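You operate a simulated robot arm through the tools that you are given. There is no shell and no other tool. Be economical: measure what you need, move in short steps, check, and stop when the job is done.

You run a simulated two-armed robot. Do the job below in one go: nothing can be reset, and whatever is moved stays where it is left.

TASK
Set out bead jar and ribbon tin, open, on the bare end of the sideboard.
Fine: lift both down from the oak wall shelf; their lids lie on the bare end too.

It is judged by the outcome, as a careful person would: the job done as asked, and still so three seconds after it is handed in. It fails if anything else is knocked over, pushed out of place, dropped, spilled or broken. A push-on lid holds only when it is set on centred and level and pressed home; a screw cap is set on level and turned clockwise until tight.

THE ROBOT
Two 7-joint arms with two-finger parallel grippers on one trunk, on a base that drives. Base frame: it is fixed to the floor where the robot stands at the start and does not move with it; the origin is under the middle of the robot, x ahead of it, y to its left, z up. Units: mm, degrees, N and s.
The left shoulder is at the start at [70, 163, 1395], the right one opposite. Places, roughly: bare end of the sideboard [500, 200, 800]. Payload 3.43 kg a hand.
The TCP of each hand is the grasp point between the finger pads, 34 mm short of the fingertips. In the tool frame z runs along the fingers and y along their closing line. Largest opening 128 mm; finger width 24, thickness 12; the body of the gripper, 48 by 130 mm, starts 96 mm behind the TCP.
Orientation is told as [roll, pitch, yaw] about the base's x, y, z axes, in that order, counted from this pose: with the fingers straight down and closing along the base's y, the tool's x points along the base's -x, its y along +y and its z along -z.

THE INTERFACE
- The arms move only by the tool drive_tool. It takes "left_targets", "right_targets" or both (then of equal length, played together; a hand with none holds still); each is a list of rows, each an object (a shift or turn left out is 0, a gripper value left out holds the last) with "slide": the shift along the tool's x, y, z in cm, a list of three; "rot": the turn, a rotation vector about the tool's x, y, z in degrees, a list of three. In form: [{"slide": [tx, ty, tz], "rot": [rx, ry, rz]}, ...]. A call has 1 to 12 rows; each row shifts and turns the commanded pose from where the row before left it, along the tool's axes as they then stand. "left_hand" and "right_hand" are, for a hand that has rows, the opening, from 0 (shut) to 1 (fully open), set as the call begins (left out, the last holds). Each row takes 0.2 s and may step no farther than 50 mm and 8.6 degrees from the row before; otherwise, or with a gripper value out of range, the whole call is refused. A pose out of reach is approached as far as the arm can. The call stops where the force on the tool passes 40 N (or 10 N more than at its start, if that is more) or the arm is blocked; 0.2 s more then pass. Each finger travels about 153 mm/s and halts on what it meets, pressing with about 29 N; the grip force reading is that of the motor and also rises with nothing between the fingers. The clock runs only during rows and for 0.2 s after the last one: add rows that do not move to give the fingers time. It gives the time, the measured TCP pose, the force on the tool (base axes), the opening and the grip force at its end, in the units of the frame above (readings bear some noise), and new pictures: "show" is both (left out), scene, wrist or none (wrist: the cameras of the hands that moved).
- Cameras (640 x 400 px; columns grow to the right, rows downward): "scene" is now at [137.2, 18.5, 1625.5]; the picture's right is [0.21, -0.98, 0.00], its down [-0.53, -0.11, -0.84] and it looks along [0.82, 0.17, -0.54] (base axes); focal length 214 px, centre (320, 200). "left" rides on the left gripper at [-36, 0, -98] in its tool frame; the picture's right is [0.00, -1.00, 0.00], its down [0.97, 0.00, -0.24] and it looks along [0.24, 0.00, 0.97] (tool axes); focal length 218 px, centre (320, 200). "right" rides on the right gripper at [-36, 0, -98] in its tool frame; the picture's right is [0.00, -1.00, 0.00], its down [0.97, 0.00, -0.24] and it looks along [0.24, 0.00, 0.97] (tool axes); focal length 218 px, centre (320, 200). There is no depth. A picture from a camera that has moved, and an enlarged one, comes with that camera's place and axes in the base frame and with its lens.
- slide_trunk(by): slides the trunk up (or, below 0, down) by that many mm; the arms and the scene camera ride with it, the base frame stays. It gives what a move gives, with no picture.
- roll_base(legs): drives the robot by 1 to 6 legs, each [ahead, left, turn to the left] in mm, mm and degrees, along the robot's own axes; the way and the turn of a leg run together, so that a leg with both is an arc; at most 1500 mm and 180 degrees a leg. The arms and the cameras ride along, it lands a little off, and it stops where it bumps. It gives what a move gives, and a new picture of the scene camera.
- turn_head(pan, tilt): turns the head with the scene camera to pan (to the left, within 86 degrees either way) and tilt (down, from -29 to 69), counted from straight ahead of the robot. It gives what a move gives, and a new picture of the scene camera.
- zoom(camera, box): a new picture of the part [left, top, right, bottom] of that camera's present view, enlarged. The clock stands still meanwhile.
- finish_job(): hands the job in; it is judged then, once.

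Work in short steps. Places have to be worked out from the pictures, the camera data and where the tool is seen: move nearer, look again, correct. Check each grasp and each placing, and mend what went wrong. You have 120 turns and 170 pictures in all, those below and enlarged ones among them. Open the grippers and draw the arms clear of the work before you hand the job in, unless the task says otherwise; then end with one line.

The tools are called by a JSON object that holds its "method" and its "body". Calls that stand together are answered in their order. drive_tool: Moves the arms, as the interface text tells. Its arguments: {"type":"object","properties":{"left_targets":{"type":"array","items":{"type":"object","properties":{"slide":{"type":"array","items":{"type":"number"}},"rot":{"type":"array","items":{"type":"number"}}}}},"left_hand":{"type":"number"},"right_targets":{"type":"array","items":{"type":"object","properties":{"slide":{"type":"array","items":{"type":"number"}},"rot":{"type":"array","items":{"type":"number"}}}}},"right_hand":{"type":"number"},"show":{"type":"string","enum":["both","scene","wrist","none"]}},"required":[]} The other tools are called the same way: slide_trunk (by) slides the trunk up or down; roll_base (legs) drives the base; turn_head (pan, tilt) turns the head that bears the scene camera; zoom (camera, box) takes an enlarged picture of a part of a camera's view; finish_job () hands the job in.

At the start:

```text
time: 0.0
left_eef_pos: [375.6, 230.4, 1526.4]
left_ee_rot: [0.0, -0.1, 0.0]
left_force: [0.6, -0.5, 0.8]
left_finger_gap: 127.9
left_grip_force: 0.1
right_eef_pos: [503.9, -137.3, 1484.9]
right_ee_rot: [0.0, 0.0, -0.1]
right_force: [-0.5, 1.1, -0.2]
right_finger_gap: 128.0
right_grip_force: 0.0
trunk travel left (down, up): [-875.0, 65.0]
robot x, y, heading: [-1.5, 1.4, -0.1]
head pan, tilt: [11.9, 32.7]
```

scene: 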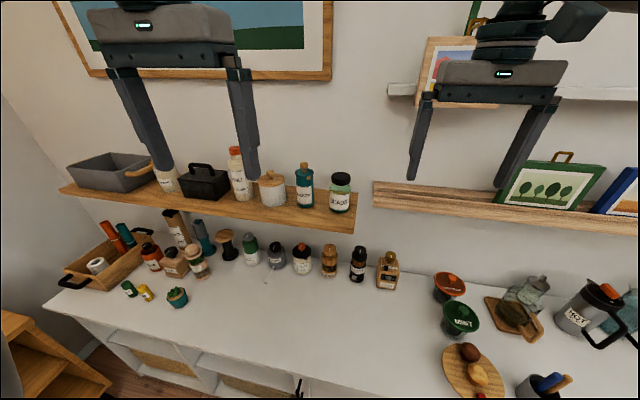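
right: 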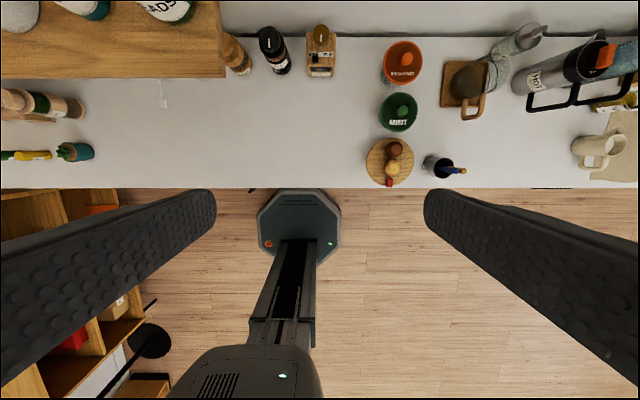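
left: 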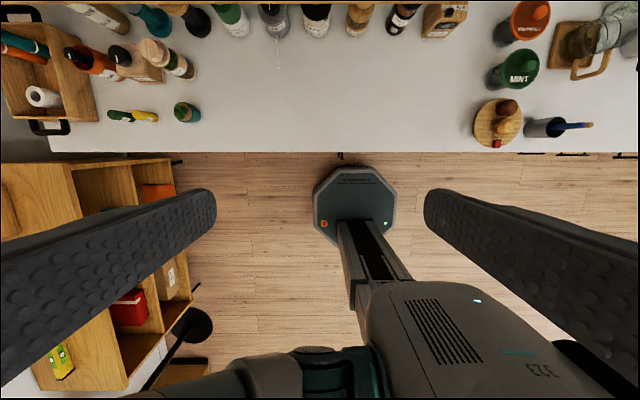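

The left wall shelf carries several containers; I zoom in to read the labels.

{"method": "zoom", "body": {"camera": "scene", "box": [220, 130, 380, 230]}}

{"method": "zoom", "body": {"camera": "scene", "box": [60, 130, 220, 230]}}

{"method": "zoom", "body": {"camera": "scene", "box": [40, 200, 420, 400]}}

```text
4.00 times, centred on (300, 180) of scene
camera zoom: at [137.2, 18.5, 1625.5], right [0.21, -0.98, 0.0], down [-0.53, -0.11, -0.84], along [0.82, 0.17, -0.54], focal length 858 px, centre (400, 280)
```

zoom: 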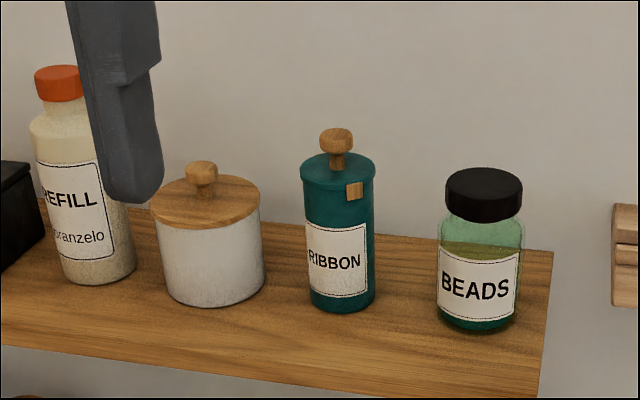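

```text
4.00 times, centred on (140, 180) of scene
camera zoom: at [137.2, 18.5, 1625.5], right [0.21, -0.98, 0.0], down [-0.53, -0.11, -0.84], along [0.82, 0.17, -0.54], focal length 858 px, centre (1040, 280)
```

zoom: 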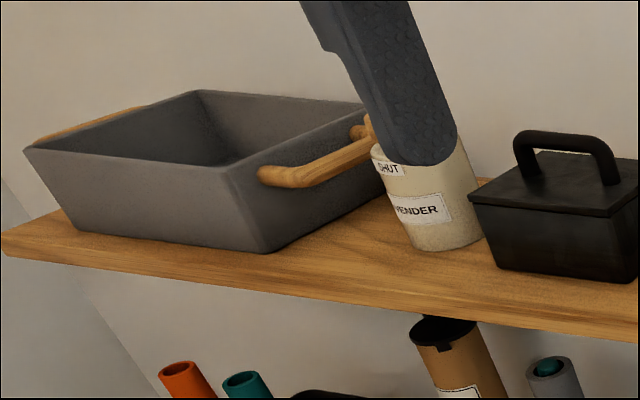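

```text
1.68 times, centred on (230, 300) of scene
camera zoom: at [137.2, 18.5, 1625.5], right [0.21, -0.98, 0.0], down [-0.53, -0.11, -0.84], along [0.82, 0.17, -0.54], focal length 361 px, centre (472, 32)
```

zoom: 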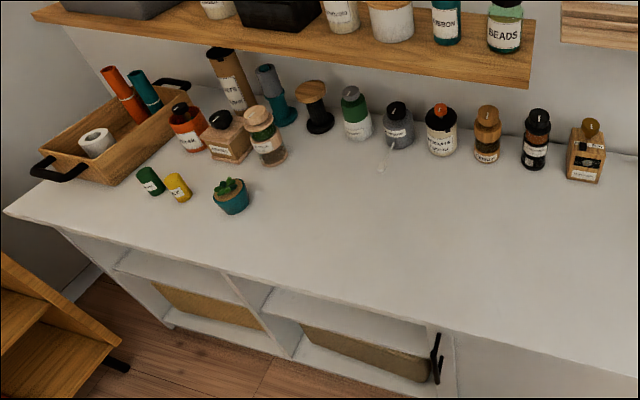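

Tin and jar are together on the right of the oak shelf (jar about [740,73], tin about [740,196]). I look closer at their lids.

{"method": "zoom", "body": {"camera": "scene", "box": [290, 158, 322, 178]}}

{"method": "zoom", "body": {"camera": "scene", "box": [284, 155, 364, 220]}}

```text
16.00 times, centred on (306, 168) of scene
camera zoom: at [137.2, 18.5, 1625.5], right [0.21, -0.98, 0.0], down [-0.53, -0.11, -0.84], along [0.82, 0.17, -0.54], focal length 3432 px, centre (544, 712)
```

zoom: 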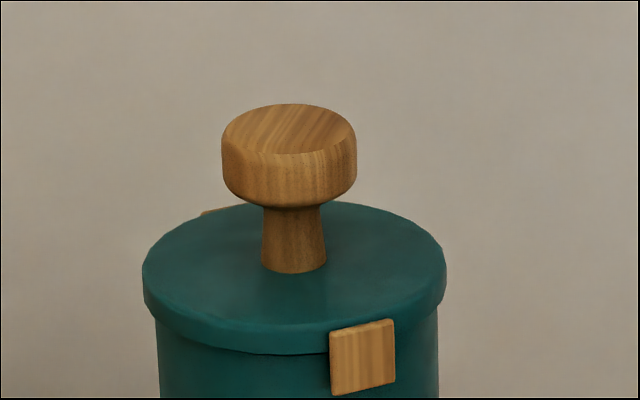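

```text
6.15 times, centred on (324, 188) of scene
camera zoom: at [137.2, 18.5, 1625.5], right [0.21, -0.98, 0.0], down [-0.53, -0.11, -0.84], along [0.82, 0.17, -0.54], focal length 1320 px, centre (295, 277)
```

zoom: 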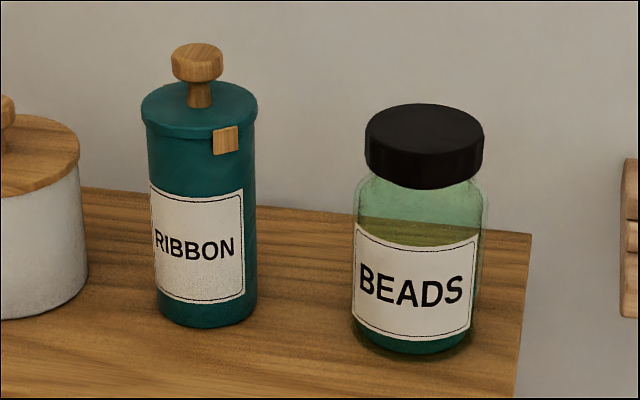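

Jar: black screw cap; tin: push-on lid with knob and wooden clips. I'll grip the jar horizontally with the left hand, so it can keep holding it while the right unscrews. First bring the left hand forward and turn it horizontal.

{"method": "drive_tool", "body": {"left_targets": [{"slide": [-3.4, -2.4, 0]}, {"slide": [-3.4, -2.4, 0]}, {"slide": [-3.4, -2.4, 0]}, {"slide": [-3.4, -2.4, 0]}, {"slide": [-3.4, -2.4, 0]}], "left_hand": 1, "show": "none"}}

{"method": "drive_tool", "body": {"left_targets": [{"rot": [0, -8.2, 0]}, {"rot": [0, -8.2, 0]}, {"rot": [0, -8.2, 0]}, {"rot": [0, -8.2, 0]}, {"rot": [0, -8.2, 0]}, {"rot": [0, -8.2, 0]}, {"rot": [0, -8.2, 0]}, {"rot": [0, -8.2, 0]}, {"rot": [0, -8.2, 0]}, {"rot": [0, -8.2, 0]}, {"rot": [0, -8, 0]}]}}

```text
time: 1.2
left_eef_pos: [550.7, 107.9, 1526.9]
left_ee_rot: [0.1, 0.0, 0.0]
left_force: [-1.2, -0.5, 0.2]
left_finger_gap: 127.9
left_grip_force: 0.0
right_eef_pos: [505.6, -139.9, 1482.4]
right_ee_rot: [0.0, 0.1, -0.1]
right_force: [0.2, -0.8, -0.2]
right_finger_gap: 127.9
right_grip_force: 0.1
trunk travel left (down, up): [-875.0, 65.0]
robot x, y, heading: [3.8, -2.7, 0.0]
head pan, tilt: [11.9, 32.7]
```

```text
time: 3.6
left_eef_pos: [553.9, 105.4, 1529.9]
left_ee_rot: [-101.8, -90.1, 101.9]
left_force: [1.0, 0.4, 0.5]
left_finger_gap: 128.2
left_grip_force: 0.0
left hand out of reach, approached as far as the arm can: row 11
right_eef_pos: [504.1, -137.3, 1485.1]
right_ee_rot: [0.0, 0.1, -0.2]
right_force: [0.5, 0.2, -0.5]
right_finger_gap: 128.1
right_grip_force: 0.1
trunk travel left (down, up): [-875.0, 65.0]
robot x, y, heading: [3.0, 0.9, -0.1]
head pan, tilt: [11.9, 32.7]
camera scene: at [137.8, 18.2, 1625.5], right [0.21, -0.98, 0.0], down [-0.53, -0.11, -0.84], along [0.82, 0.17, -0.54], focal length 214 px, centre (320, 200)
camera left: at [454.4, 105.3, 1565.7], right [0.0, -1.0, 0.0], down [-0.24, 0.0, -0.97], along [0.97, 0.0, -0.24], focal length 218 px, centre (320, 200)
```

scene: 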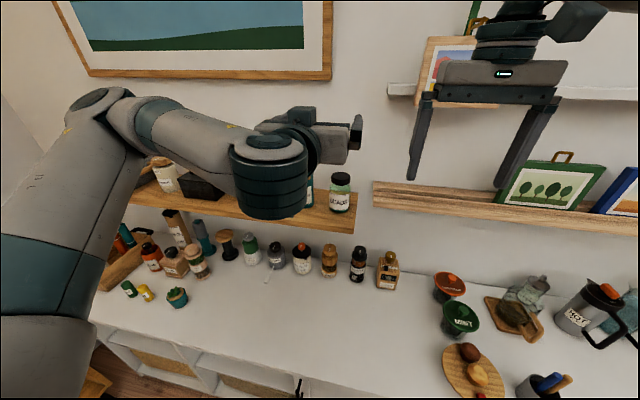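
left: 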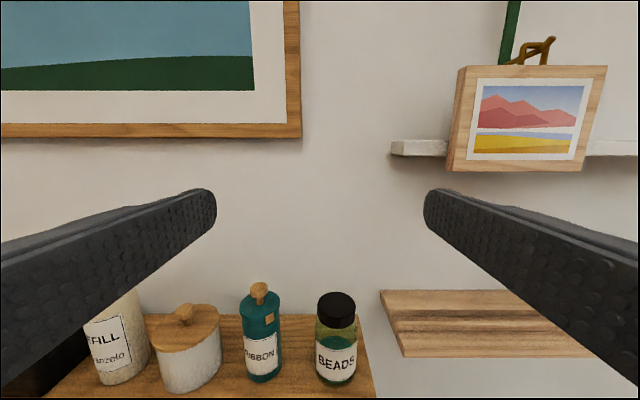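

The hand is now horizontal. I estimate the jar at about [740, 77]; I lower the hand to z≈1245, staying in front of the shelf edge (x≈630).

{"method": "drive_tool", "body": {"left_targets": [{"slide": [4.7, -0.5, 0]}, {"slide": [4.7, -0.5, 0]}, {"slide": [4.7, -0.5, 0]}, {"slide": [4.7, -0.5, 0]}, {"slide": [4.7, -0.4, 0]}, {"slide": [4.7, -0.4, 0]}]}}

```text
time: 5.0
left_eef_pos: [583.7, 61.1, 1258.8]
left_ee_rot: [6.6, -89.7, -6.6]
left_force: [0.3, 0.3, -0.5]
left_finger_gap: 127.7
left_grip_force: 0.1
left hand out of reach, approached as far as the arm can: row 1, 2, 6
right_eef_pos: [504.5, -137.8, 1484.5]
right_ee_rot: [0.1, 0.0, -0.1]
right_force: [0.4, -0.3, 0.4]
right_finger_gap: 128.2
right_grip_force: 0.0
trunk travel left (down, up): [-875.0, 65.0]
robot x, y, heading: [1.7, -4.3, 0.0]
head pan, tilt: [11.9, 32.7]
camera scene: at [138.6, 17.9, 1625.4], right [0.21, -0.98, 0.0], down [-0.53, -0.11, -0.84], along [0.82, 0.17, -0.54], focal length 214 px, centre (320, 200)
camera left: at [484.4, 60.1, 1295.7], right [0.0, -1.0, 0.0], down [-0.25, 0.0, -0.97], along [0.97, 0.0, -0.25], focal length 218 px, centre (320, 200)
```

scene: 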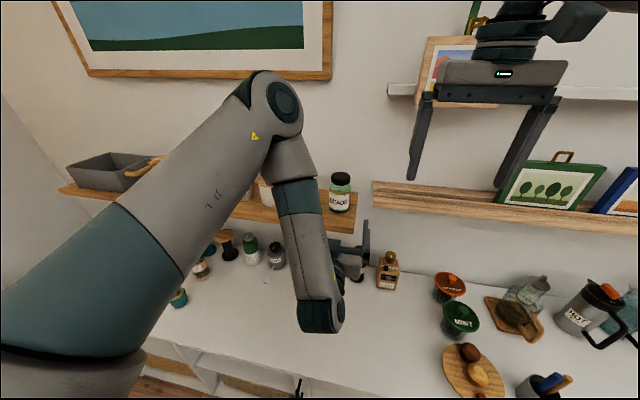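
left: 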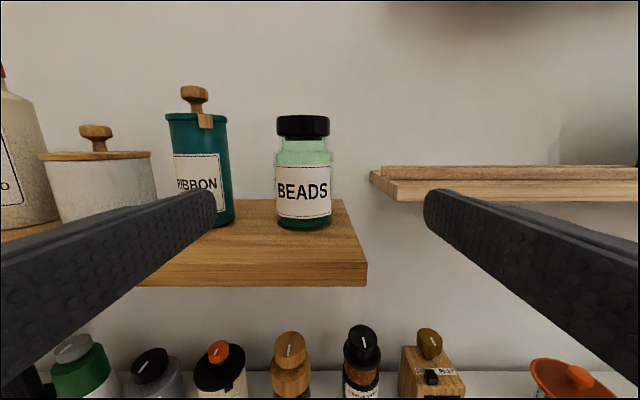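

The jar sits at about [743, 80], body z 1200–1285. I align the hand to y≈80, z≈1241 with a slightly narrower opening, before going in.

{"method": "drive_tool", "body": {"left_targets": [{"slide": [1.8, 1.9, 0]}, {"slide": [0, 0, 0]}], "left_hand": 0.8, "show": "wrist"}}

```text
time: 5.6
left_eef_pos: [596.0, 76.4, 1249.2]
left_ee_rot: [2.8, -89.6, -2.8]
left_force: [-0.7, 0.0, 0.5]
left_finger_gap: 102.5
left_grip_force: 0.0
left hand out of reach, approached as far as the arm can: row 1
right_eef_pos: [504.0, -136.3, 1484.2]
right_ee_rot: [0.1, 0.0, -0.1]
right_force: [-0.5, 0.2, -0.7]
right_finger_gap: 128.3
right_grip_force: 0.1
trunk travel left (down, up): [-875.0, 65.0]
robot x, y, heading: [-1.4, 0.3, 0.2]
head pan, tilt: [11.9, 32.7]
camera left: at [497.0, 76.0, 1285.1], right [0.0, -1.0, 0.0], down [-0.25, 0.0, -0.97], along [0.97, 0.0, -0.25], focal length 218 px, centre (320, 200)
```

left: 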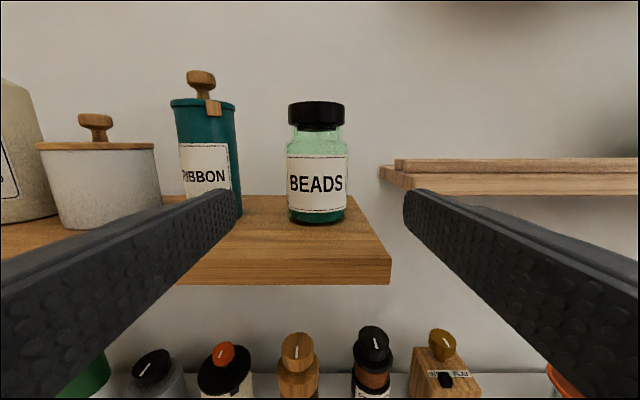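

Hand is aligned with the jar (y≈78). I go forward towards the jar in small steps.

{"method": "drive_tool", "body": {"left_targets": [{"slide": [0, 0.1, 3]}, {"slide": [0, 0.1, 3]}, {"slide": [0.2, 0, 2.5]}]}}

```text
time: 6.4
left_eef_pos: [679.1, 78.4, 1246.1]
left_ee_rot: [142.1, -90.0, -142.0]
left_force: [-0.4, -0.7, 0.6]
left_finger_gap: 102.3
left_grip_force: 0.0
right_eef_pos: [503.5, -138.1, 1484.4]
right_ee_rot: [0.1, 0.0, -0.1]
right_force: [1.4, -0.1, -0.6]
right_finger_gap: 128.0
right_grip_force: 0.2
trunk travel left (down, up): [-875.0, 65.0]
robot x, y, heading: [-0.4, 1.5, 0.1]
head pan, tilt: [11.9, 32.7]
camera scene: at [137.0, 17.5, 1625.6], right [0.21, -0.98, 0.0], down [-0.53, -0.11, -0.84], along [0.82, 0.17, -0.54], focal length 214 px, centre (320, 200)
camera left: at [580.1, 78.1, 1282.6], right [0.0, -1.0, 0.0], down [-0.24, 0.0, -0.97], along [0.97, 0.0, -0.24], focal length 218 px, centre (320, 200)
```

scene: 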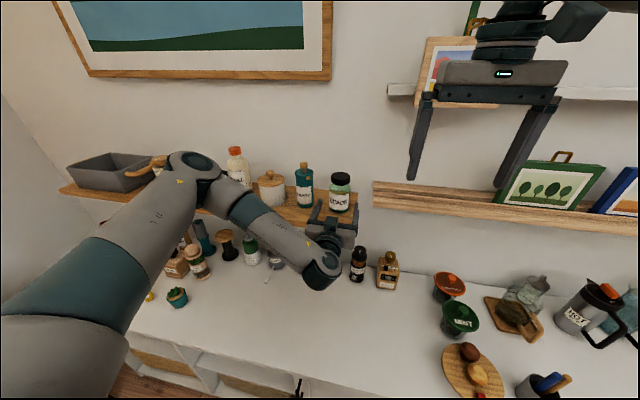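
left: 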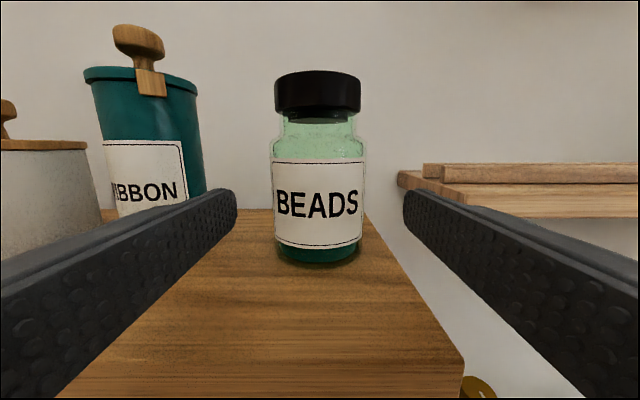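

Clear on both sides and well centred. Moving the last ~64 mm, then close.

{"method": "drive_tool", "body": {"left_targets": [{"slide": [0.2, 0, 3.2]}, {"slide": [0.2, 0, 3.0]}]}}

```text
time: 7.0
left_eef_pos: [744.3, 80.5, 1241.3]
left_ee_rot: [-146.3, -90.0, 146.5]
left_force: [-0.2, -0.9, 0.2]
left_finger_gap: 102.5
left_grip_force: 0.0
right_eef_pos: [504.2, -136.4, 1485.6]
right_ee_rot: [-0.1, 0.1, -0.1]
right_force: [-0.6, -0.2, 0.2]
right_finger_gap: 127.9
right_grip_force: 0.1
trunk travel left (down, up): [-875.0, 65.0]
robot x, y, heading: [-1.1, -0.4, -0.0]
head pan, tilt: [11.9, 32.7]
camera scene: at [138.5, 19.5, 1625.4], right [0.21, -0.98, 0.0], down [-0.53, -0.11, -0.84], along [0.82, 0.17, -0.54], focal length 214 px, centre (320, 200)
camera left: at [643.9, 80.1, 1278.3], right [0.0, -1.0, 0.0], down [-0.24, 0.0, -0.97], along [0.97, 0.0, -0.24], focal length 218 px, centre (320, 200)
```

scene: 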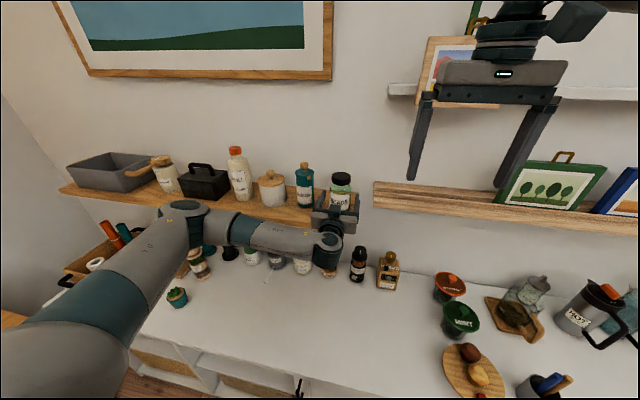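
left: 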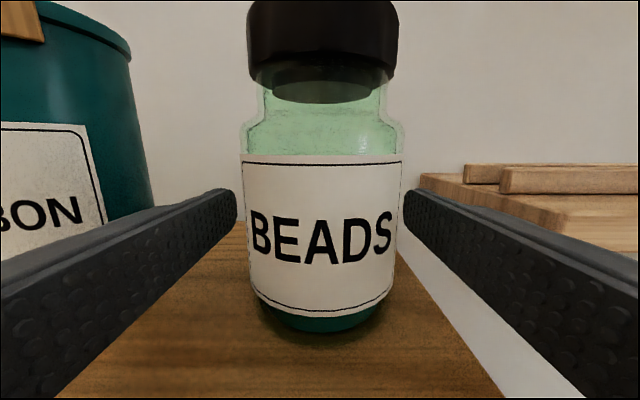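

The jar is centred between the pads; close the left gripper.

{"method": "drive_tool", "body": {"left_targets": [{}, {}, {}], "left_hand": 0, "show": "wrist"}}

```text
time: 7.8
left_eef_pos: [740.9, 80.0, 1242.7]
left_ee_rot: [169.7, -90.0, -169.7]
left_force: [1.2, -0.9, 2.5]
left_finger_gap: 71.6
left_grip_force: 28.9
right_eef_pos: [503.0, -137.3, 1485.7]
right_ee_rot: [0.0, 0.0, -0.1]
right_force: [-0.5, -0.5, 0.0]
right_finger_gap: 128.0
right_grip_force: 0.0
trunk travel left (down, up): [-875.0, 65.0]
robot x, y, heading: [0.3, -1.4, -0.2]
head pan, tilt: [11.9, 32.7]
camera left: at [642.2, 78.5, 1278.8], right [0.0, -1.0, 0.0], down [-0.24, 0.0, -0.97], along [0.97, 0.0, -0.24], focal length 218 px, centre (320, 200)
```

left: 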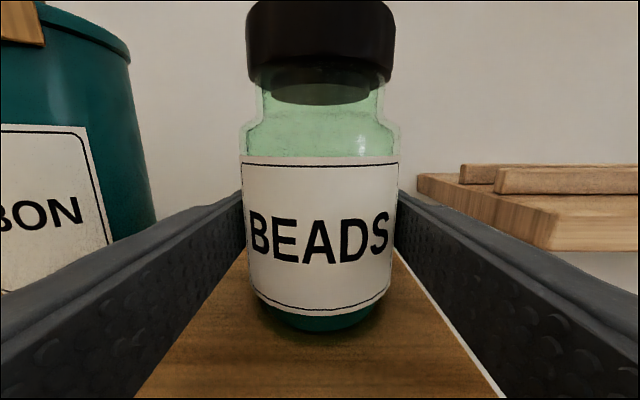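

Grip holds at 71.6 mm. I lift 40 mm, then drive straight back 240 mm.

{"method": "drive_tool", "body": {"left_targets": [{"slide": [-2, 0, 0]}, {"slide": [-2.5, 0, 0]}], "show": "wrist"}}

{"method": "roll_base", "body": {"legs": [[-230, 0, 0]]}}

```text
time: 8.4
left_eef_pos: [739.1, 79.7, 1288.8]
left_ee_rot: [32.7, -89.9, -32.6]
left_force: [-1.0, -0.3, 0.4]
left_finger_gap: 71.2
left_grip_force: 29.1
right_eef_pos: [503.2, -137.3, 1484.8]
right_ee_rot: [-0.1, 0.0, -0.1]
right_force: [0.2, -1.2, -0.1]
right_finger_gap: 128.2
right_grip_force: 0.1
trunk travel left (down, up): [-875.0, 65.0]
robot x, y, heading: [0.3, 0.9, -0.2]
head pan, tilt: [11.9, 32.7]
camera left: at [640.0, 78.8, 1324.5], right [0.0, -1.0, 0.0], down [-0.24, 0.0, -0.97], along [0.97, 0.0, -0.24], focal length 218 px, centre (320, 200)
```

left: 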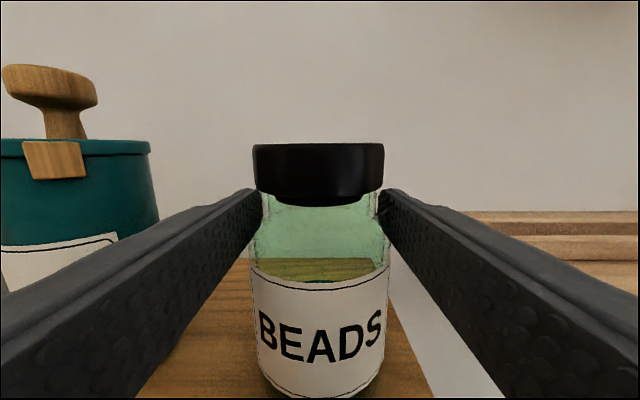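

```text
time: 10.1
left_eef_pos: [515.0, 77.1, 1286.6]
left_ee_rot: [1.3, -89.8, -1.6]
left_force: [0.7, -0.1, -3.2]
left_finger_gap: 71.9
left_grip_force: 29.1
right_eef_pos: [277.6, -139.6, 1484.2]
right_ee_rot: [0.0, 0.2, -0.3]
right_force: [0.1, -0.2, 0.3]
right_finger_gap: 128.1
right_grip_force: 0.1
trunk travel left (down, up): [-875.0, 65.0]
robot x, y, heading: [-228.2, 1.9, -0.1]
head pan, tilt: [11.9, 32.7]
camera scene: at [-88.0, 18.3, 1625.0], right [0.2, -0.98, 0.0], down [-0.53, -0.11, -0.84], along [0.82, 0.17, -0.54], focal length 214 px, centre (320, 200)
```

scene: 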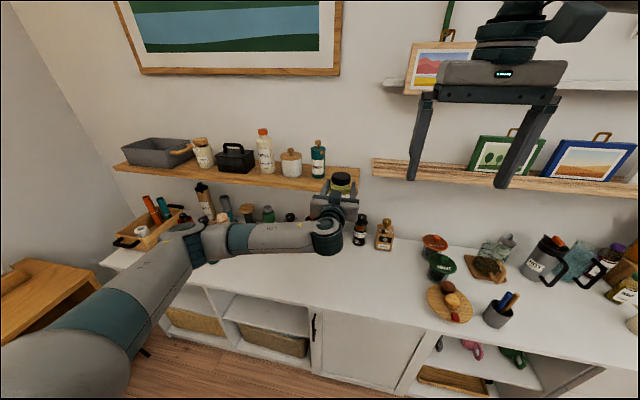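

After the lift the jar appeared to slip in the grip; I check the left camera now.

{"method": "zoom", "body": {"camera": "left", "box": [160, 100, 480, 400]}}

{"method": "zoom", "body": {"camera": "scene", "box": [290, 140, 410, 260]}}

```text
1.33 times, centred on (320, 250) of left
camera zoom: at [415.1, 76.7, 1322.6], right [0.0, -1.0, 0.0], down [-0.24, 0.0, -0.97], along [0.97, 0.0, -0.24], focal length 291 px, centre (320, 133)
```

zoom: 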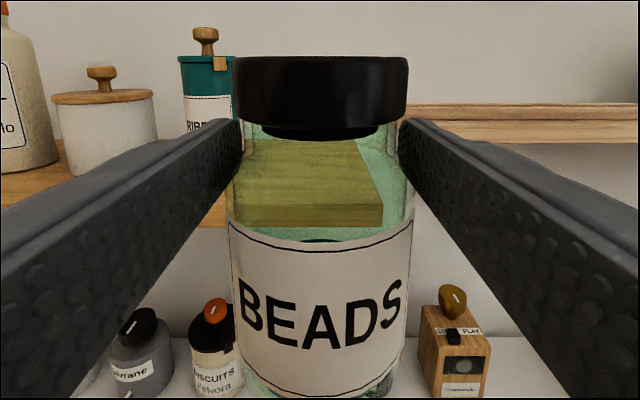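

```text
3.33 times, centred on (350, 200) of scene
camera zoom: at [-88.0, 18.3, 1625.0], right [0.2, -0.98, 0.0], down [-0.53, -0.11, -0.84], along [0.82, 0.17, -0.54], focal length 715 px, centre (220, 200)
```

zoom: 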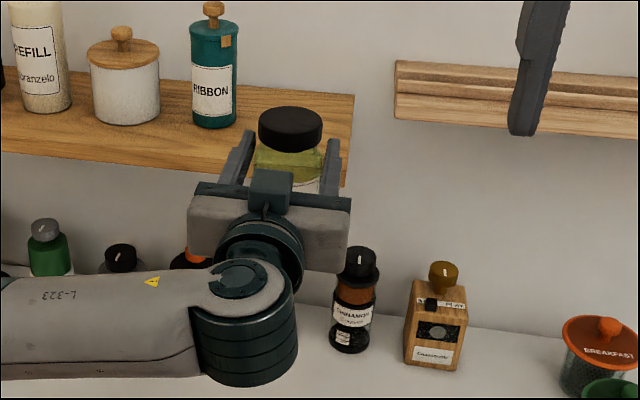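

The jar hangs in the grip at its upper body. Before trusting it, I lower the trunk a little and check whether it creeps.

{"method": "slide_trunk", "body": {"by": -40}}

{"method": "zoom", "body": {"camera": "left", "box": [160, 100, 480, 400]}}

```text
time: 11.0
left_eef_pos: [510.0, 76.5, 1249.4]
left_ee_rot: [179.2, -90.1, -179.4]
left_force: [-0.2, 0.5, -3.2]
left_finger_gap: 72.0
left_grip_force: 29.0
right_eef_pos: [272.7, -138.5, 1445.8]
right_ee_rot: [0.1, -0.1, -0.4]
right_force: [-0.8, -0.1, 0.5]
right_finger_gap: 127.8
right_grip_force: 0.0
trunk travel left (down, up): [-835.0, 105.0]
robot x, y, heading: [-225.8, -0.0, -0.3]
head pan, tilt: [11.9, 32.7]
```

```text
1.33 times, centred on (320, 250) of left
camera zoom: at [410.8, 76.9, 1285.1], right [0.0, -1.0, 0.0], down [-0.24, 0.0, -0.97], along [0.97, 0.0, -0.24], focal length 291 px, centre (320, 133)
```

zoom: 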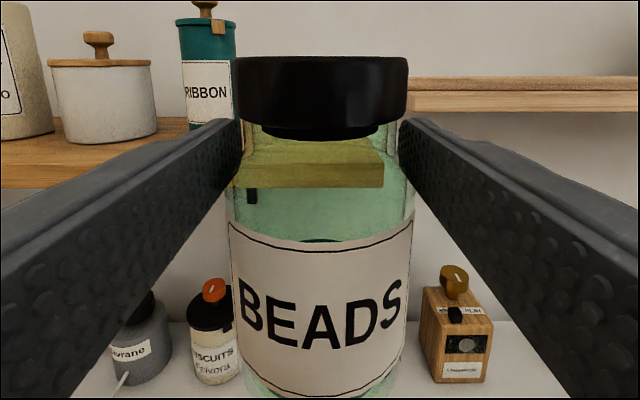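

Stable; jar base is about 88 mm below the TCP. I shift the base left 60 mm so the jar ends near y≈137, then lower the trunk to just above the sideboard.

{"method": "roll_base", "body": {"legs": [[0, 60, 0]]}}

{"method": "slide_trunk", "body": {"by": -300}}

{"method": "turn_head", "body": {"pan": 12, "tilt": 33}}

{"method": "zoom", "body": {"camera": "left", "box": [0, 0, 640, 400]}}

```text
time: 11.9
left_eef_pos: [512.4, 124.8, 1247.9]
left_ee_rot: [78.1, -89.7, -78.5]
left_force: [-0.3, -0.5, -3.0]
left_finger_gap: 71.8
left_grip_force: 28.7
right_eef_pos: [274.6, -91.0, 1444.1]
right_ee_rot: [0.4, 0.1, -0.5]
right_force: [0.1, -0.4, 0.2]
right_finger_gap: 128.1
right_grip_force: 0.1
trunk travel left (down, up): [-835.0, 105.0]
robot x, y, heading: [-230.9, 58.5, -0.4]
head pan, tilt: [11.9, 32.7]
camera scene: at [-90.7, 66.9, 1585.5], right [0.2, -0.98, -0.01], down [-0.53, -0.1, -0.84], along [0.82, 0.17, -0.54], focal length 214 px, centre (320, 200)
```

scene: 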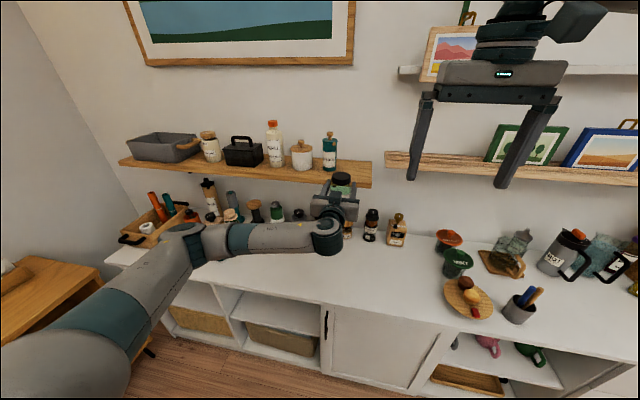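

```text
time: 14.9
left_eef_pos: [512.5, 131.9, 947.4]
left_ee_rot: [-18.8, -90.0, 18.4]
left_force: [-0.6, 0.1, -3.1]
left_finger_gap: 71.9
left_grip_force: 29.0
right_eef_pos: [273.9, -82.3, 1144.7]
right_ee_rot: [0.1, 0.0, -0.5]
right_force: [0.2, 0.2, 0.4]
right_finger_gap: 128.0
right_grip_force: 0.1
trunk travel left (down, up): [-535.0, 405.0]
robot x, y, heading: [-226.0, 59.4, -0.2]
head pan, tilt: [11.9, 32.7]
```

```text
time: 15.5
left_eef_pos: [511.4, 132.3, 947.6]
left_ee_rot: [-13.7, -90.1, 13.3]
left_force: [-0.5, 0.5, -4.1]
left_finger_gap: 71.7
left_grip_force: 29.1
right_eef_pos: [273.4, -81.9, 1144.1]
right_ee_rot: [0.2, 0.0, -0.5]
right_force: [0.2, 0.2, -0.4]
right_finger_gap: 128.1
right_grip_force: 0.1
trunk travel left (down, up): [-535.0, 405.0]
robot x, y, heading: [-229.3, 55.6, -0.1]
head pan, tilt: [12.0, 33.0]
camera scene: at [-91.5, 76.0, 1284.9], right [0.2, -0.98, 0.0], down [-0.53, -0.11, -0.84], along [0.82, 0.17, -0.55], focal length 214 px, centre (320, 200)
```

scene: 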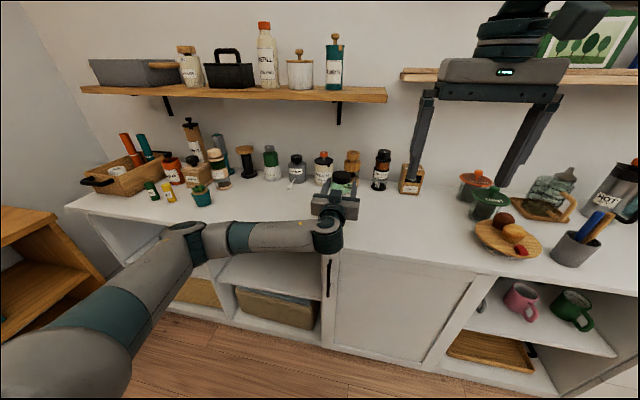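

```text
1.00 times, centred on (320, 200) of left
camera zoom: at [412.4, 132.6, 984.1], right [-0.01, -1.0, 0.0], down [-0.24, 0.0, -0.97], along [0.97, -0.01, -0.24], focal length 218 px, centre (320, 200)
```

zoom: 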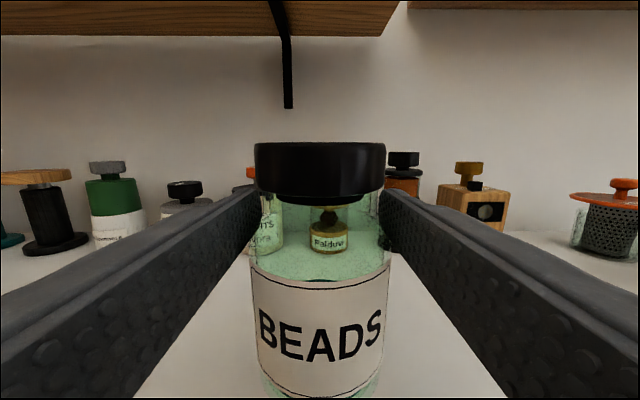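

Everything clear. Lower the trunk 50 mm more, then set down with small arm steps watching force.

{"method": "slide_trunk", "body": {"by": -52}}

{"method": "drive_tool", "body": {"left_targets": [{"slide": [0.3, 0, 0]}, {"slide": [0.3, 0, 0]}]}}

```text
time: 16.5
left_eef_pos: [510.8, 131.6, 896.5]
left_ee_rot: [-28.7, -90.0, 28.4]
left_force: [-0.9, -0.6, -3.3]
left_finger_gap: 71.6
left_grip_force: 29.0
right_eef_pos: [273.6, -82.2, 1093.1]
right_ee_rot: [0.1, 0.0, -0.5]
right_force: [-0.2, 0.3, 0.4]
right_finger_gap: 127.9
right_grip_force: 0.1
trunk travel left (down, up): [-483.0, 457.0]
robot x, y, heading: [-225.4, 57.2, -0.2]
head pan, tilt: [12.0, 33.0]
```

```text
time: 17.1
left_eef_pos: [511.1, 132.2, 891.4]
left_ee_rot: [-14.4, -90.0, 14.0]
left_force: [0.7, 0.1, -2.9]
left_finger_gap: 71.9
left_grip_force: 29.5
right_eef_pos: [274.0, -82.5, 1091.7]
right_ee_rot: [0.0, 0.0, -0.5]
right_force: [-0.2, -0.2, 0.4]
right_finger_gap: 127.9
right_grip_force: 0.1
trunk travel left (down, up): [-483.0, 457.0]
robot x, y, heading: [-231.6, 60.2, -0.0]
head pan, tilt: [12.0, 33.0]
camera scene: at [-91.5, 76.0, 1233.0], right [0.2, -0.98, 0.0], down [-0.53, -0.11, -0.84], along [0.82, 0.17, -0.55], focal length 214 px, centre (320, 200)
camera left: at [411.9, 133.0, 927.0], right [-0.01, -1.0, 0.0], down [-0.24, 0.0, -0.97], along [0.97, -0.01, -0.24], focal length 218 px, centre (320, 200)
```

scene: 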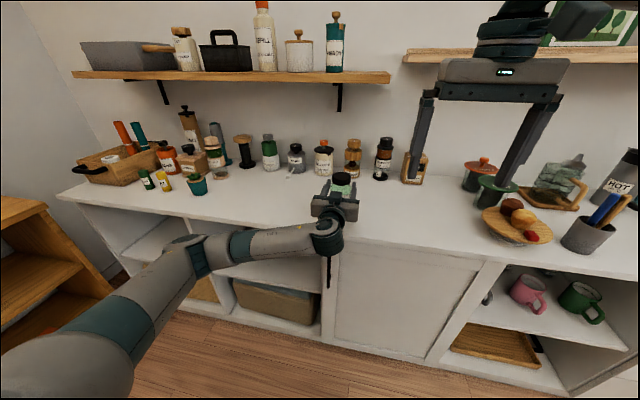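
left: 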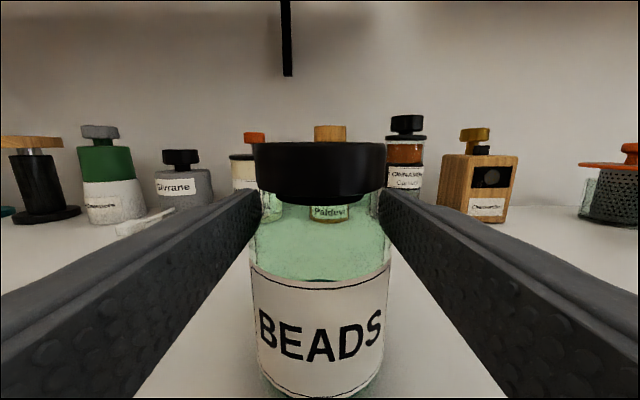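

Still hanging (−3 N). Continue down in 2 mm steps until the weight comes off.

{"method": "drive_tool", "body": {"left_targets": [{"slide": [0.2, 0, 0]}, {"slide": [0.15, 0, 0]}, {}], "show": "none"}}

{"method": "drive_tool", "body": {"left_targets": [{"slide": [0.2, 0, 0]}, {"slide": [0.15, 0, 0]}, {}], "show": "wrist"}}

```text
time: 17.9
left_eef_pos: [510.8, 131.5, 887.4]
left_ee_rot: [-145.9, -90.0, 145.4]
left_force: [1.2, 0.7, 1.2]
left_finger_gap: 71.8
left_grip_force: 28.5
right_eef_pos: [273.7, -82.1, 1094.2]
right_ee_rot: [0.1, 0.0, -0.4]
right_force: [-0.2, -0.2, 0.4]
right_finger_gap: 128.0
right_grip_force: 0.0
trunk travel left (down, up): [-483.0, 457.0]
robot x, y, heading: [-232.3, 59.2, -0.2]
head pan, tilt: [12.0, 33.0]
```

```text
time: 18.7
left_eef_pos: [510.5, 132.4, 886.2]
left_ee_rot: [-169.6, -89.7, 169.3]
left_force: [5.4, 1.7, 17.9]
left_finger_gap: 71.4
left_grip_force: 29.3
right_eef_pos: [272.6, -82.2, 1093.6]
right_ee_rot: [0.0, -0.1, -0.5]
right_force: [-0.6, -0.6, -0.6]
right_finger_gap: 128.1
right_grip_force: 0.1
trunk travel left (down, up): [-483.0, 457.0]
robot x, y, heading: [-229.0, 59.5, -0.5]
head pan, tilt: [12.0, 33.0]
camera left: at [411.2, 132.7, 922.2], right [-0.01, -1.0, 0.0], down [-0.24, 0.0, -0.97], along [0.97, -0.01, -0.24], focal length 218 px, centre (320, 200)
```

left: 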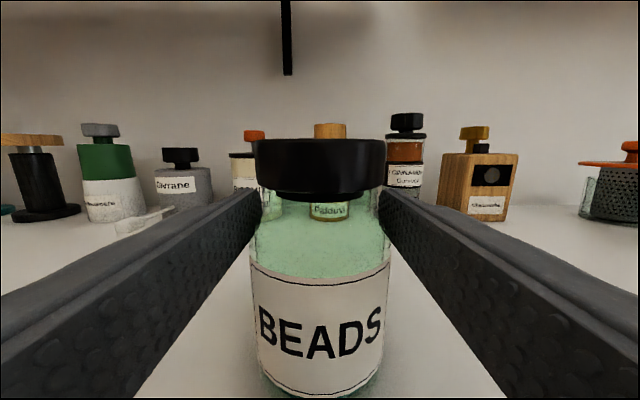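

The jar stands on the sideboard (17.9 N). I relax 2 mm, open a little, lower 30 mm and regrip the body lower, leaving room for the right hand at the cap.

{"method": "drive_tool", "body": {"left_targets": [{"slide": [-0.2, 0, 0]}], "show": "none"}}

{"method": "drive_tool", "body": {"left_targets": [{}, {}, {"slide": [1.5, 0, 0]}, {"slide": [1.3, 0, 0]}, {}], "left_hand": 0.75, "show": "wrist"}}

{"method": "drive_tool", "body": {"left_targets": [{}, {}, {}], "left_hand": 0, "show": "wrist"}}

```text
time: 19.1
left_eef_pos: [510.5, 133.3, 886.8]
left_ee_rot: [-131.5, -90.1, 131.1]
left_force: [4.9, 2.7, 13.7]
left_finger_gap: 71.7
left_grip_force: 28.9
right_eef_pos: [272.4, -82.4, 1093.7]
right_ee_rot: [0.1, 0.0, -0.6]
right_force: [-1.2, 0.2, 0.7]
right_finger_gap: 127.8
right_grip_force: 0.0
trunk travel left (down, up): [-483.0, 457.0]
robot x, y, heading: [-227.7, 57.7, -0.1]
head pan, tilt: [12.0, 33.0]
```

```text
time: 20.3
left_eef_pos: [510.6, 132.8, 857.4]
left_ee_rot: [-6.7, -90.0, 6.3]
left_force: [0.2, -0.3, 0.5]
left_finger_gap: 96.2
left_grip_force: 0.2
right_eef_pos: [274.0, -82.0, 1092.6]
right_ee_rot: [0.1, 0.0, -0.6]
right_force: [0.2, 0.3, 0.8]
right_finger_gap: 128.0
right_grip_force: 0.0
trunk travel left (down, up): [-483.0, 457.0]
robot x, y, heading: [-225.9, 55.7, -0.5]
head pan, tilt: [12.0, 33.0]
camera left: at [411.9, 133.0, 892.8], right [-0.01, -1.0, 0.0], down [-0.24, 0.0, -0.97], along [0.97, -0.01, -0.24], focal length 218 px, centre (320, 200)
```

left: 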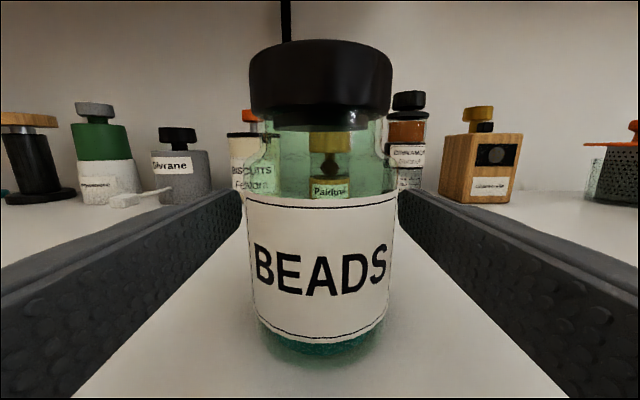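

```text
time: 21.1
left_eef_pos: [510.6, 131.7, 856.6]
left_ee_rot: [-15.9, -90.0, 15.6]
left_force: [0.5, 0.8, -0.5]
left_finger_gap: 71.3
left_grip_force: 29.3
right_eef_pos: [273.6, -82.1, 1093.2]
right_ee_rot: [0.1, 0.1, -0.4]
right_force: [-0.4, 0.4, 0.0]
right_finger_gap: 127.9
right_grip_force: 0.1
trunk travel left (down, up): [-483.0, 457.0]
robot x, y, heading: [-227.6, 58.5, -0.4]
head pan, tilt: [12.0, 33.0]
camera left: at [411.9, 132.8, 892.9], right [-0.01, -1.0, 0.0], down [-0.24, 0.0, -0.97], along [0.97, -0.01, -0.24], focal length 218 px, centre (320, 200)
```

left: 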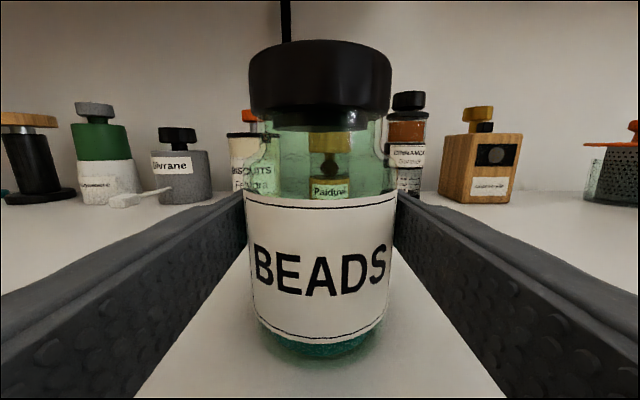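

Jar regripped at z 857. I bring the right hand over the cap at about [511, 132], staying high.

{"method": "drive_tool", "body": {"right_targets": [{"slide": [-3.4, 3.05, 0]}, {"slide": [-3.4, 3.05, 0]}, {"slide": [-3.4, 3.05, 0]}, {"slide": [-3.4, 3.05, 0]}, {"slide": [-3.4, 3.05, 0]}, {"slide": [-3.4, 3.05, 0]}, {"slide": [-3.4, 3.05, 0]}], "right_hand": 0.8}}

```text
time: 22.7
left_eef_pos: [512.1, 129.5, 857.3]
left_ee_rot: [53.4, -89.8, -53.8]
left_force: [0.7, 0.2, -0.1]
left_finger_gap: 71.1
left_grip_force: 29.7
right_eef_pos: [479.6, 103.8, 1079.1]
right_ee_rot: [0.3, 0.0, -0.5]
right_force: [0.5, -1.1, -0.2]
right_finger_gap: 102.4
right_grip_force: 0.1
right hand out of reach, approached as far as the arm can: row 7
trunk travel left (down, up): [-483.0, 457.0]
robot x, y, heading: [-228.4, 57.4, -0.2]
head pan, tilt: [12.0, 33.0]
camera scene: at [-90.7, 72.0, 1232.9], right [0.2, -0.98, 0.0], down [-0.53, -0.11, -0.84], along [0.82, 0.17, -0.55], focal length 214 px, centre (320, 200)
camera right: at [515.2, 101.4, 1176.4], right [-0.01, -1.0, 0.0], down [-0.97, 0.01, 0.24], along [-0.24, 0.01, -0.97], focal length 218 px, centre (320, 200)
```

scene: 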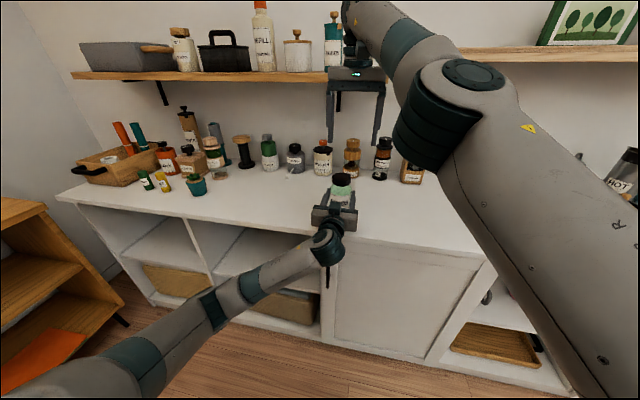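
right: 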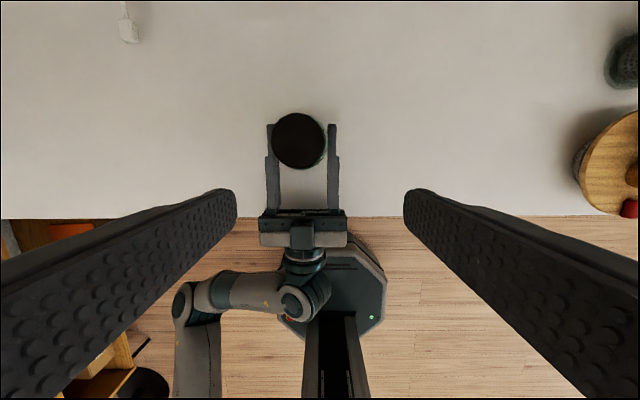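

The right hand is at its reach limit while high; lower down it reaches further. I descend to z≈990 (tips still above the cap top at ≈928) and move towards the cap.

{"method": "drive_tool", "body": {"right_targets": [{"slide": [0, 0, 3]}, {"slide": [0, 0, 3]}, {"slide": [0, 0, 3]}, {"slide": [-1.5, 1.2, 0]}, {"slide": [-1.5, 1.2, 0]}], "show": "wrist"}}

```text
time: 23.9
left_eef_pos: [511.2, 133.5, 856.6]
left_ee_rot: [-15.0, -90.0, 14.5]
left_force: [-0.3, 0.8, -0.9]
left_finger_gap: 71.2
left_grip_force: 29.0
right_eef_pos: [504.5, 132.6, 985.7]
right_ee_rot: [0.0, -0.1, -0.5]
right_force: [0.4, -1.4, 0.3]
right_finger_gap: 102.4
right_grip_force: 0.0
right hand out of reach, approached as far as the arm can: row 5
trunk travel left (down, up): [-483.0, 457.0]
robot x, y, heading: [-231.6, 59.1, -0.3]
head pan, tilt: [12.0, 33.0]
camera right: at [539.8, 129.6, 1083.2], right [-0.01, -1.0, 0.0], down [-0.97, 0.01, 0.24], along [-0.24, 0.0, -0.97], focal length 218 px, centre (320, 200)
```

right: 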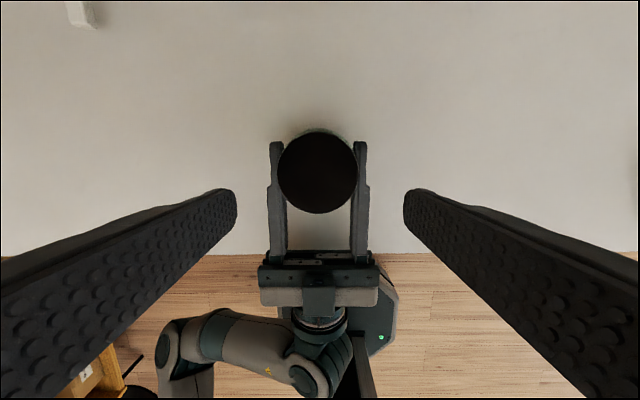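

Cap is about 61 mm wide, z 901–921, centred near [519, 131]. I step 15 mm forward, down 20 mm, and pre-turn the right hand clockwise for a long unscrewing stroke.

{"method": "drive_tool", "body": {"right_targets": [{"slide": [-0.7, 0, 2]}, {"slide": [-0.8, 0, 0]}, {"rot": [0, 0, 8.5]}, {"rot": [0, 0, 8.5]}, {"rot": [0, 0, 8.5]}, {"rot": [0, 0, 8.5]}, {"rot": [0, 0, 8.5]}, {"rot": [0, 0, 8.5]}, {"rot": [0, 0, 8.5]}, {"rot": [0, 0, 8.5]}, {"rot": [0, 0, 8.5]}, {"rot": [0, 0, 8.5]}], "right_hand": 0.7}}

```text
time: 26.5
left_eef_pos: [512.0, 132.5, 856.8]
left_ee_rot: [-24.1, -90.0, 23.9]
left_force: [0.0, 0.4, -0.2]
left_finger_gap: 71.3
left_grip_force: 29.2
right_eef_pos: [513.9, 125.5, 962.9]
right_ee_rot: [0.0, 0.0, -85.8]
right_force: [0.5, -0.6, -0.4]
right_finger_gap: 89.5
right_grip_force: 0.0
right hand out of reach, approached as far as the arm can: row 2
trunk travel left (down, up): [-483.0, 457.0]
robot x, y, heading: [-229.1, 59.3, -0.6]
head pan, tilt: [12.0, 33.0]
camera scene: at [-91.8, 76.1, 1233.0], right [0.2, -0.98, 0.0], down [-0.53, -0.11, -0.84], along [0.82, 0.17, -0.54], focal length 214 px, centre (320, 200)
camera right: at [516.8, 88.8, 1061.9], right [-1.0, -0.08, 0.0], down [-0.07, 0.97, 0.24], along [-0.02, 0.24, -0.97], focal length 218 px, centre (320, 200)
```

scene: 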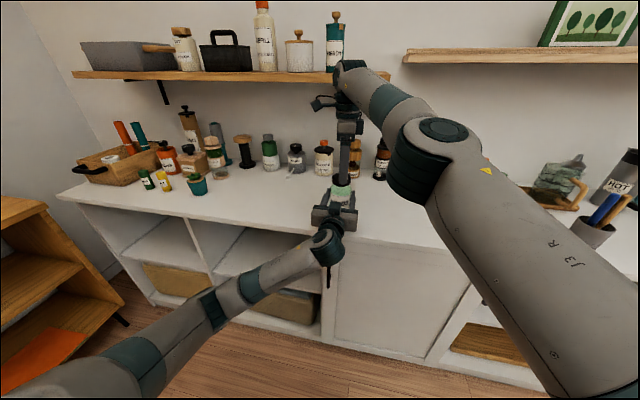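
right: 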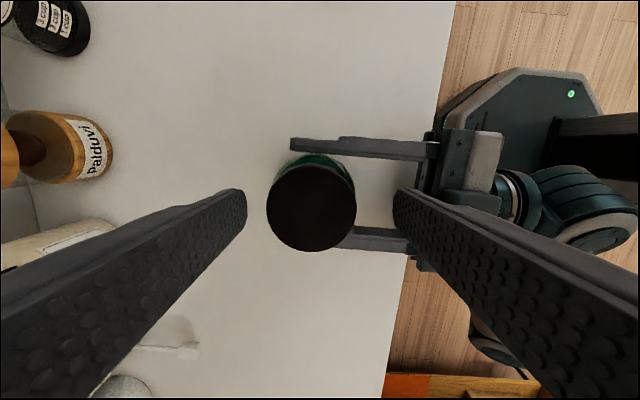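

Cap centre now measured at [519.6, 128]. I correct by ~6 mm and descend to z≈912 around the cap.

{"method": "drive_tool", "body": {"right_targets": [{"slide": [0, 0.2, 2.5]}, {"slide": [0.1, 0.2, 2.5]}, {"slide": [0.1, 0.2, 0.1]}], "show": "wrist"}}

```text
time: 27.3
left_eef_pos: [510.5, 132.7, 856.3]
left_ee_rot: [-45.6, -90.0, 45.3]
left_force: [0.5, 0.5, 1.7]
left_finger_gap: 71.1
left_grip_force: 29.1
right_eef_pos: [521.2, 128.6, 912.4]
right_ee_rot: [0.0, 0.2, -85.6]
right_force: [0.5, 0.0, -0.2]
right_finger_gap: 89.8
right_grip_force: 0.1
trunk travel left (down, up): [-483.0, 457.0]
robot x, y, heading: [-227.6, 58.3, -0.3]
head pan, tilt: [12.0, 33.0]
camera right: at [523.4, 92.2, 1010.3], right [-1.0, -0.08, 0.0], down [-0.08, 0.97, 0.24], along [-0.02, 0.24, -0.97], focal length 218 px, centre (320, 200)
```

right: 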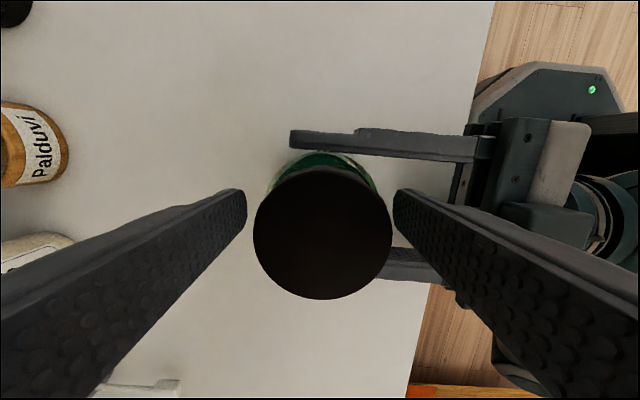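

Well centred. Close the right gripper on the cap.

{"method": "drive_tool", "body": {"right_targets": [{}, {}, {}], "right_hand": 0, "show": "none"}}

```text
time: 28.1
left_eef_pos: [512.1, 132.8, 856.8]
left_ee_rot: [-27.1, -90.0, 26.8]
left_force: [13.3, 1.4, 0.8]
left_finger_gap: 71.3
left_grip_force: 28.9
right_eef_pos: [520.6, 129.3, 913.1]
right_ee_rot: [-0.1, 0.1, -85.4]
right_force: [-13.4, -2.4, -0.2]
right_finger_gap: 72.0
right_grip_force: 28.8
trunk travel left (down, up): [-483.0, 457.0]
robot x, y, heading: [-229.1, 57.0, -0.3]
head pan, tilt: [12.0, 33.0]
```

Gap of 72 mm means the fingertips caught the jar's shoulder, not just the cap. I open, raise 21 mm so only the tips surround the cap, and close again.

{"method": "drive_tool", "body": {"right_targets": [{}, {}, {"slide": [0, 0, -2.1]}, {}], "right_hand": 0.7, "show": "none"}}

{"method": "drive_tool", "body": {"right_targets": [{}, {}, {}], "right_hand": 0, "show": "wrist"}}

{"method": "zoom", "body": {"camera": "left", "box": [200, 0, 440, 160]}}

```text
time: 29.1
left_eef_pos: [511.8, 132.5, 857.5]
left_ee_rot: [-14.1, -90.0, 13.8]
left_force: [0.8, -1.6, 1.6]
left_finger_gap: 71.1
left_grip_force: 29.1
right_eef_pos: [521.1, 129.4, 934.2]
right_ee_rot: [0.0, 0.2, -85.4]
right_force: [0.3, -0.3, 0.9]
right_finger_gap: 89.6
right_grip_force: 0.0
trunk travel left (down, up): [-483.0, 457.0]
robot x, y, heading: [-231.0, 58.0, -0.1]
head pan, tilt: [12.0, 33.0]
```

```text
time: 29.9
left_eef_pos: [511.6, 132.0, 856.7]
left_ee_rot: [-18.6, -90.0, 18.2]
left_force: [8.9, 0.4, 1.0]
left_finger_gap: 71.5
left_grip_force: 29.2
right_eef_pos: [520.5, 129.1, 934.5]
right_ee_rot: [-0.1, 0.2, -85.5]
right_force: [-7.4, -0.9, 1.4]
right_finger_gap: 58.2
right_grip_force: 28.9
trunk travel left (down, up): [-483.0, 457.0]
robot x, y, heading: [-229.9, 56.9, -0.3]
head pan, tilt: [12.0, 33.0]
camera right: at [523.0, 91.8, 1031.5], right [-1.0, -0.08, 0.0], down [-0.08, 0.97, 0.24], along [-0.02, 0.24, -0.97], focal length 218 px, centre (320, 200)
```

right: 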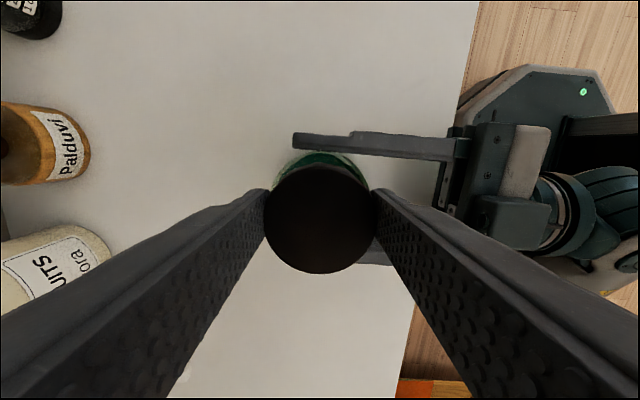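

```text
2.50 times, centred on (320, 80) of left
camera zoom: at [412.0, 133.0, 893.1], right [-0.01, -1.0, 0.0], down [-0.24, 0.0, -0.97], along [0.97, -0.01, -0.24], focal length 546 px, centre (320, 500)
```

zoom: 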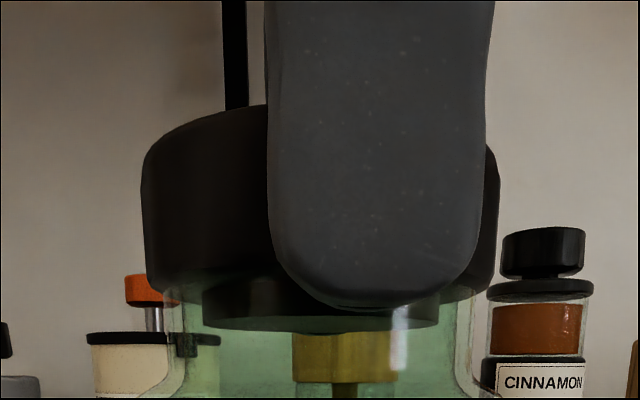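

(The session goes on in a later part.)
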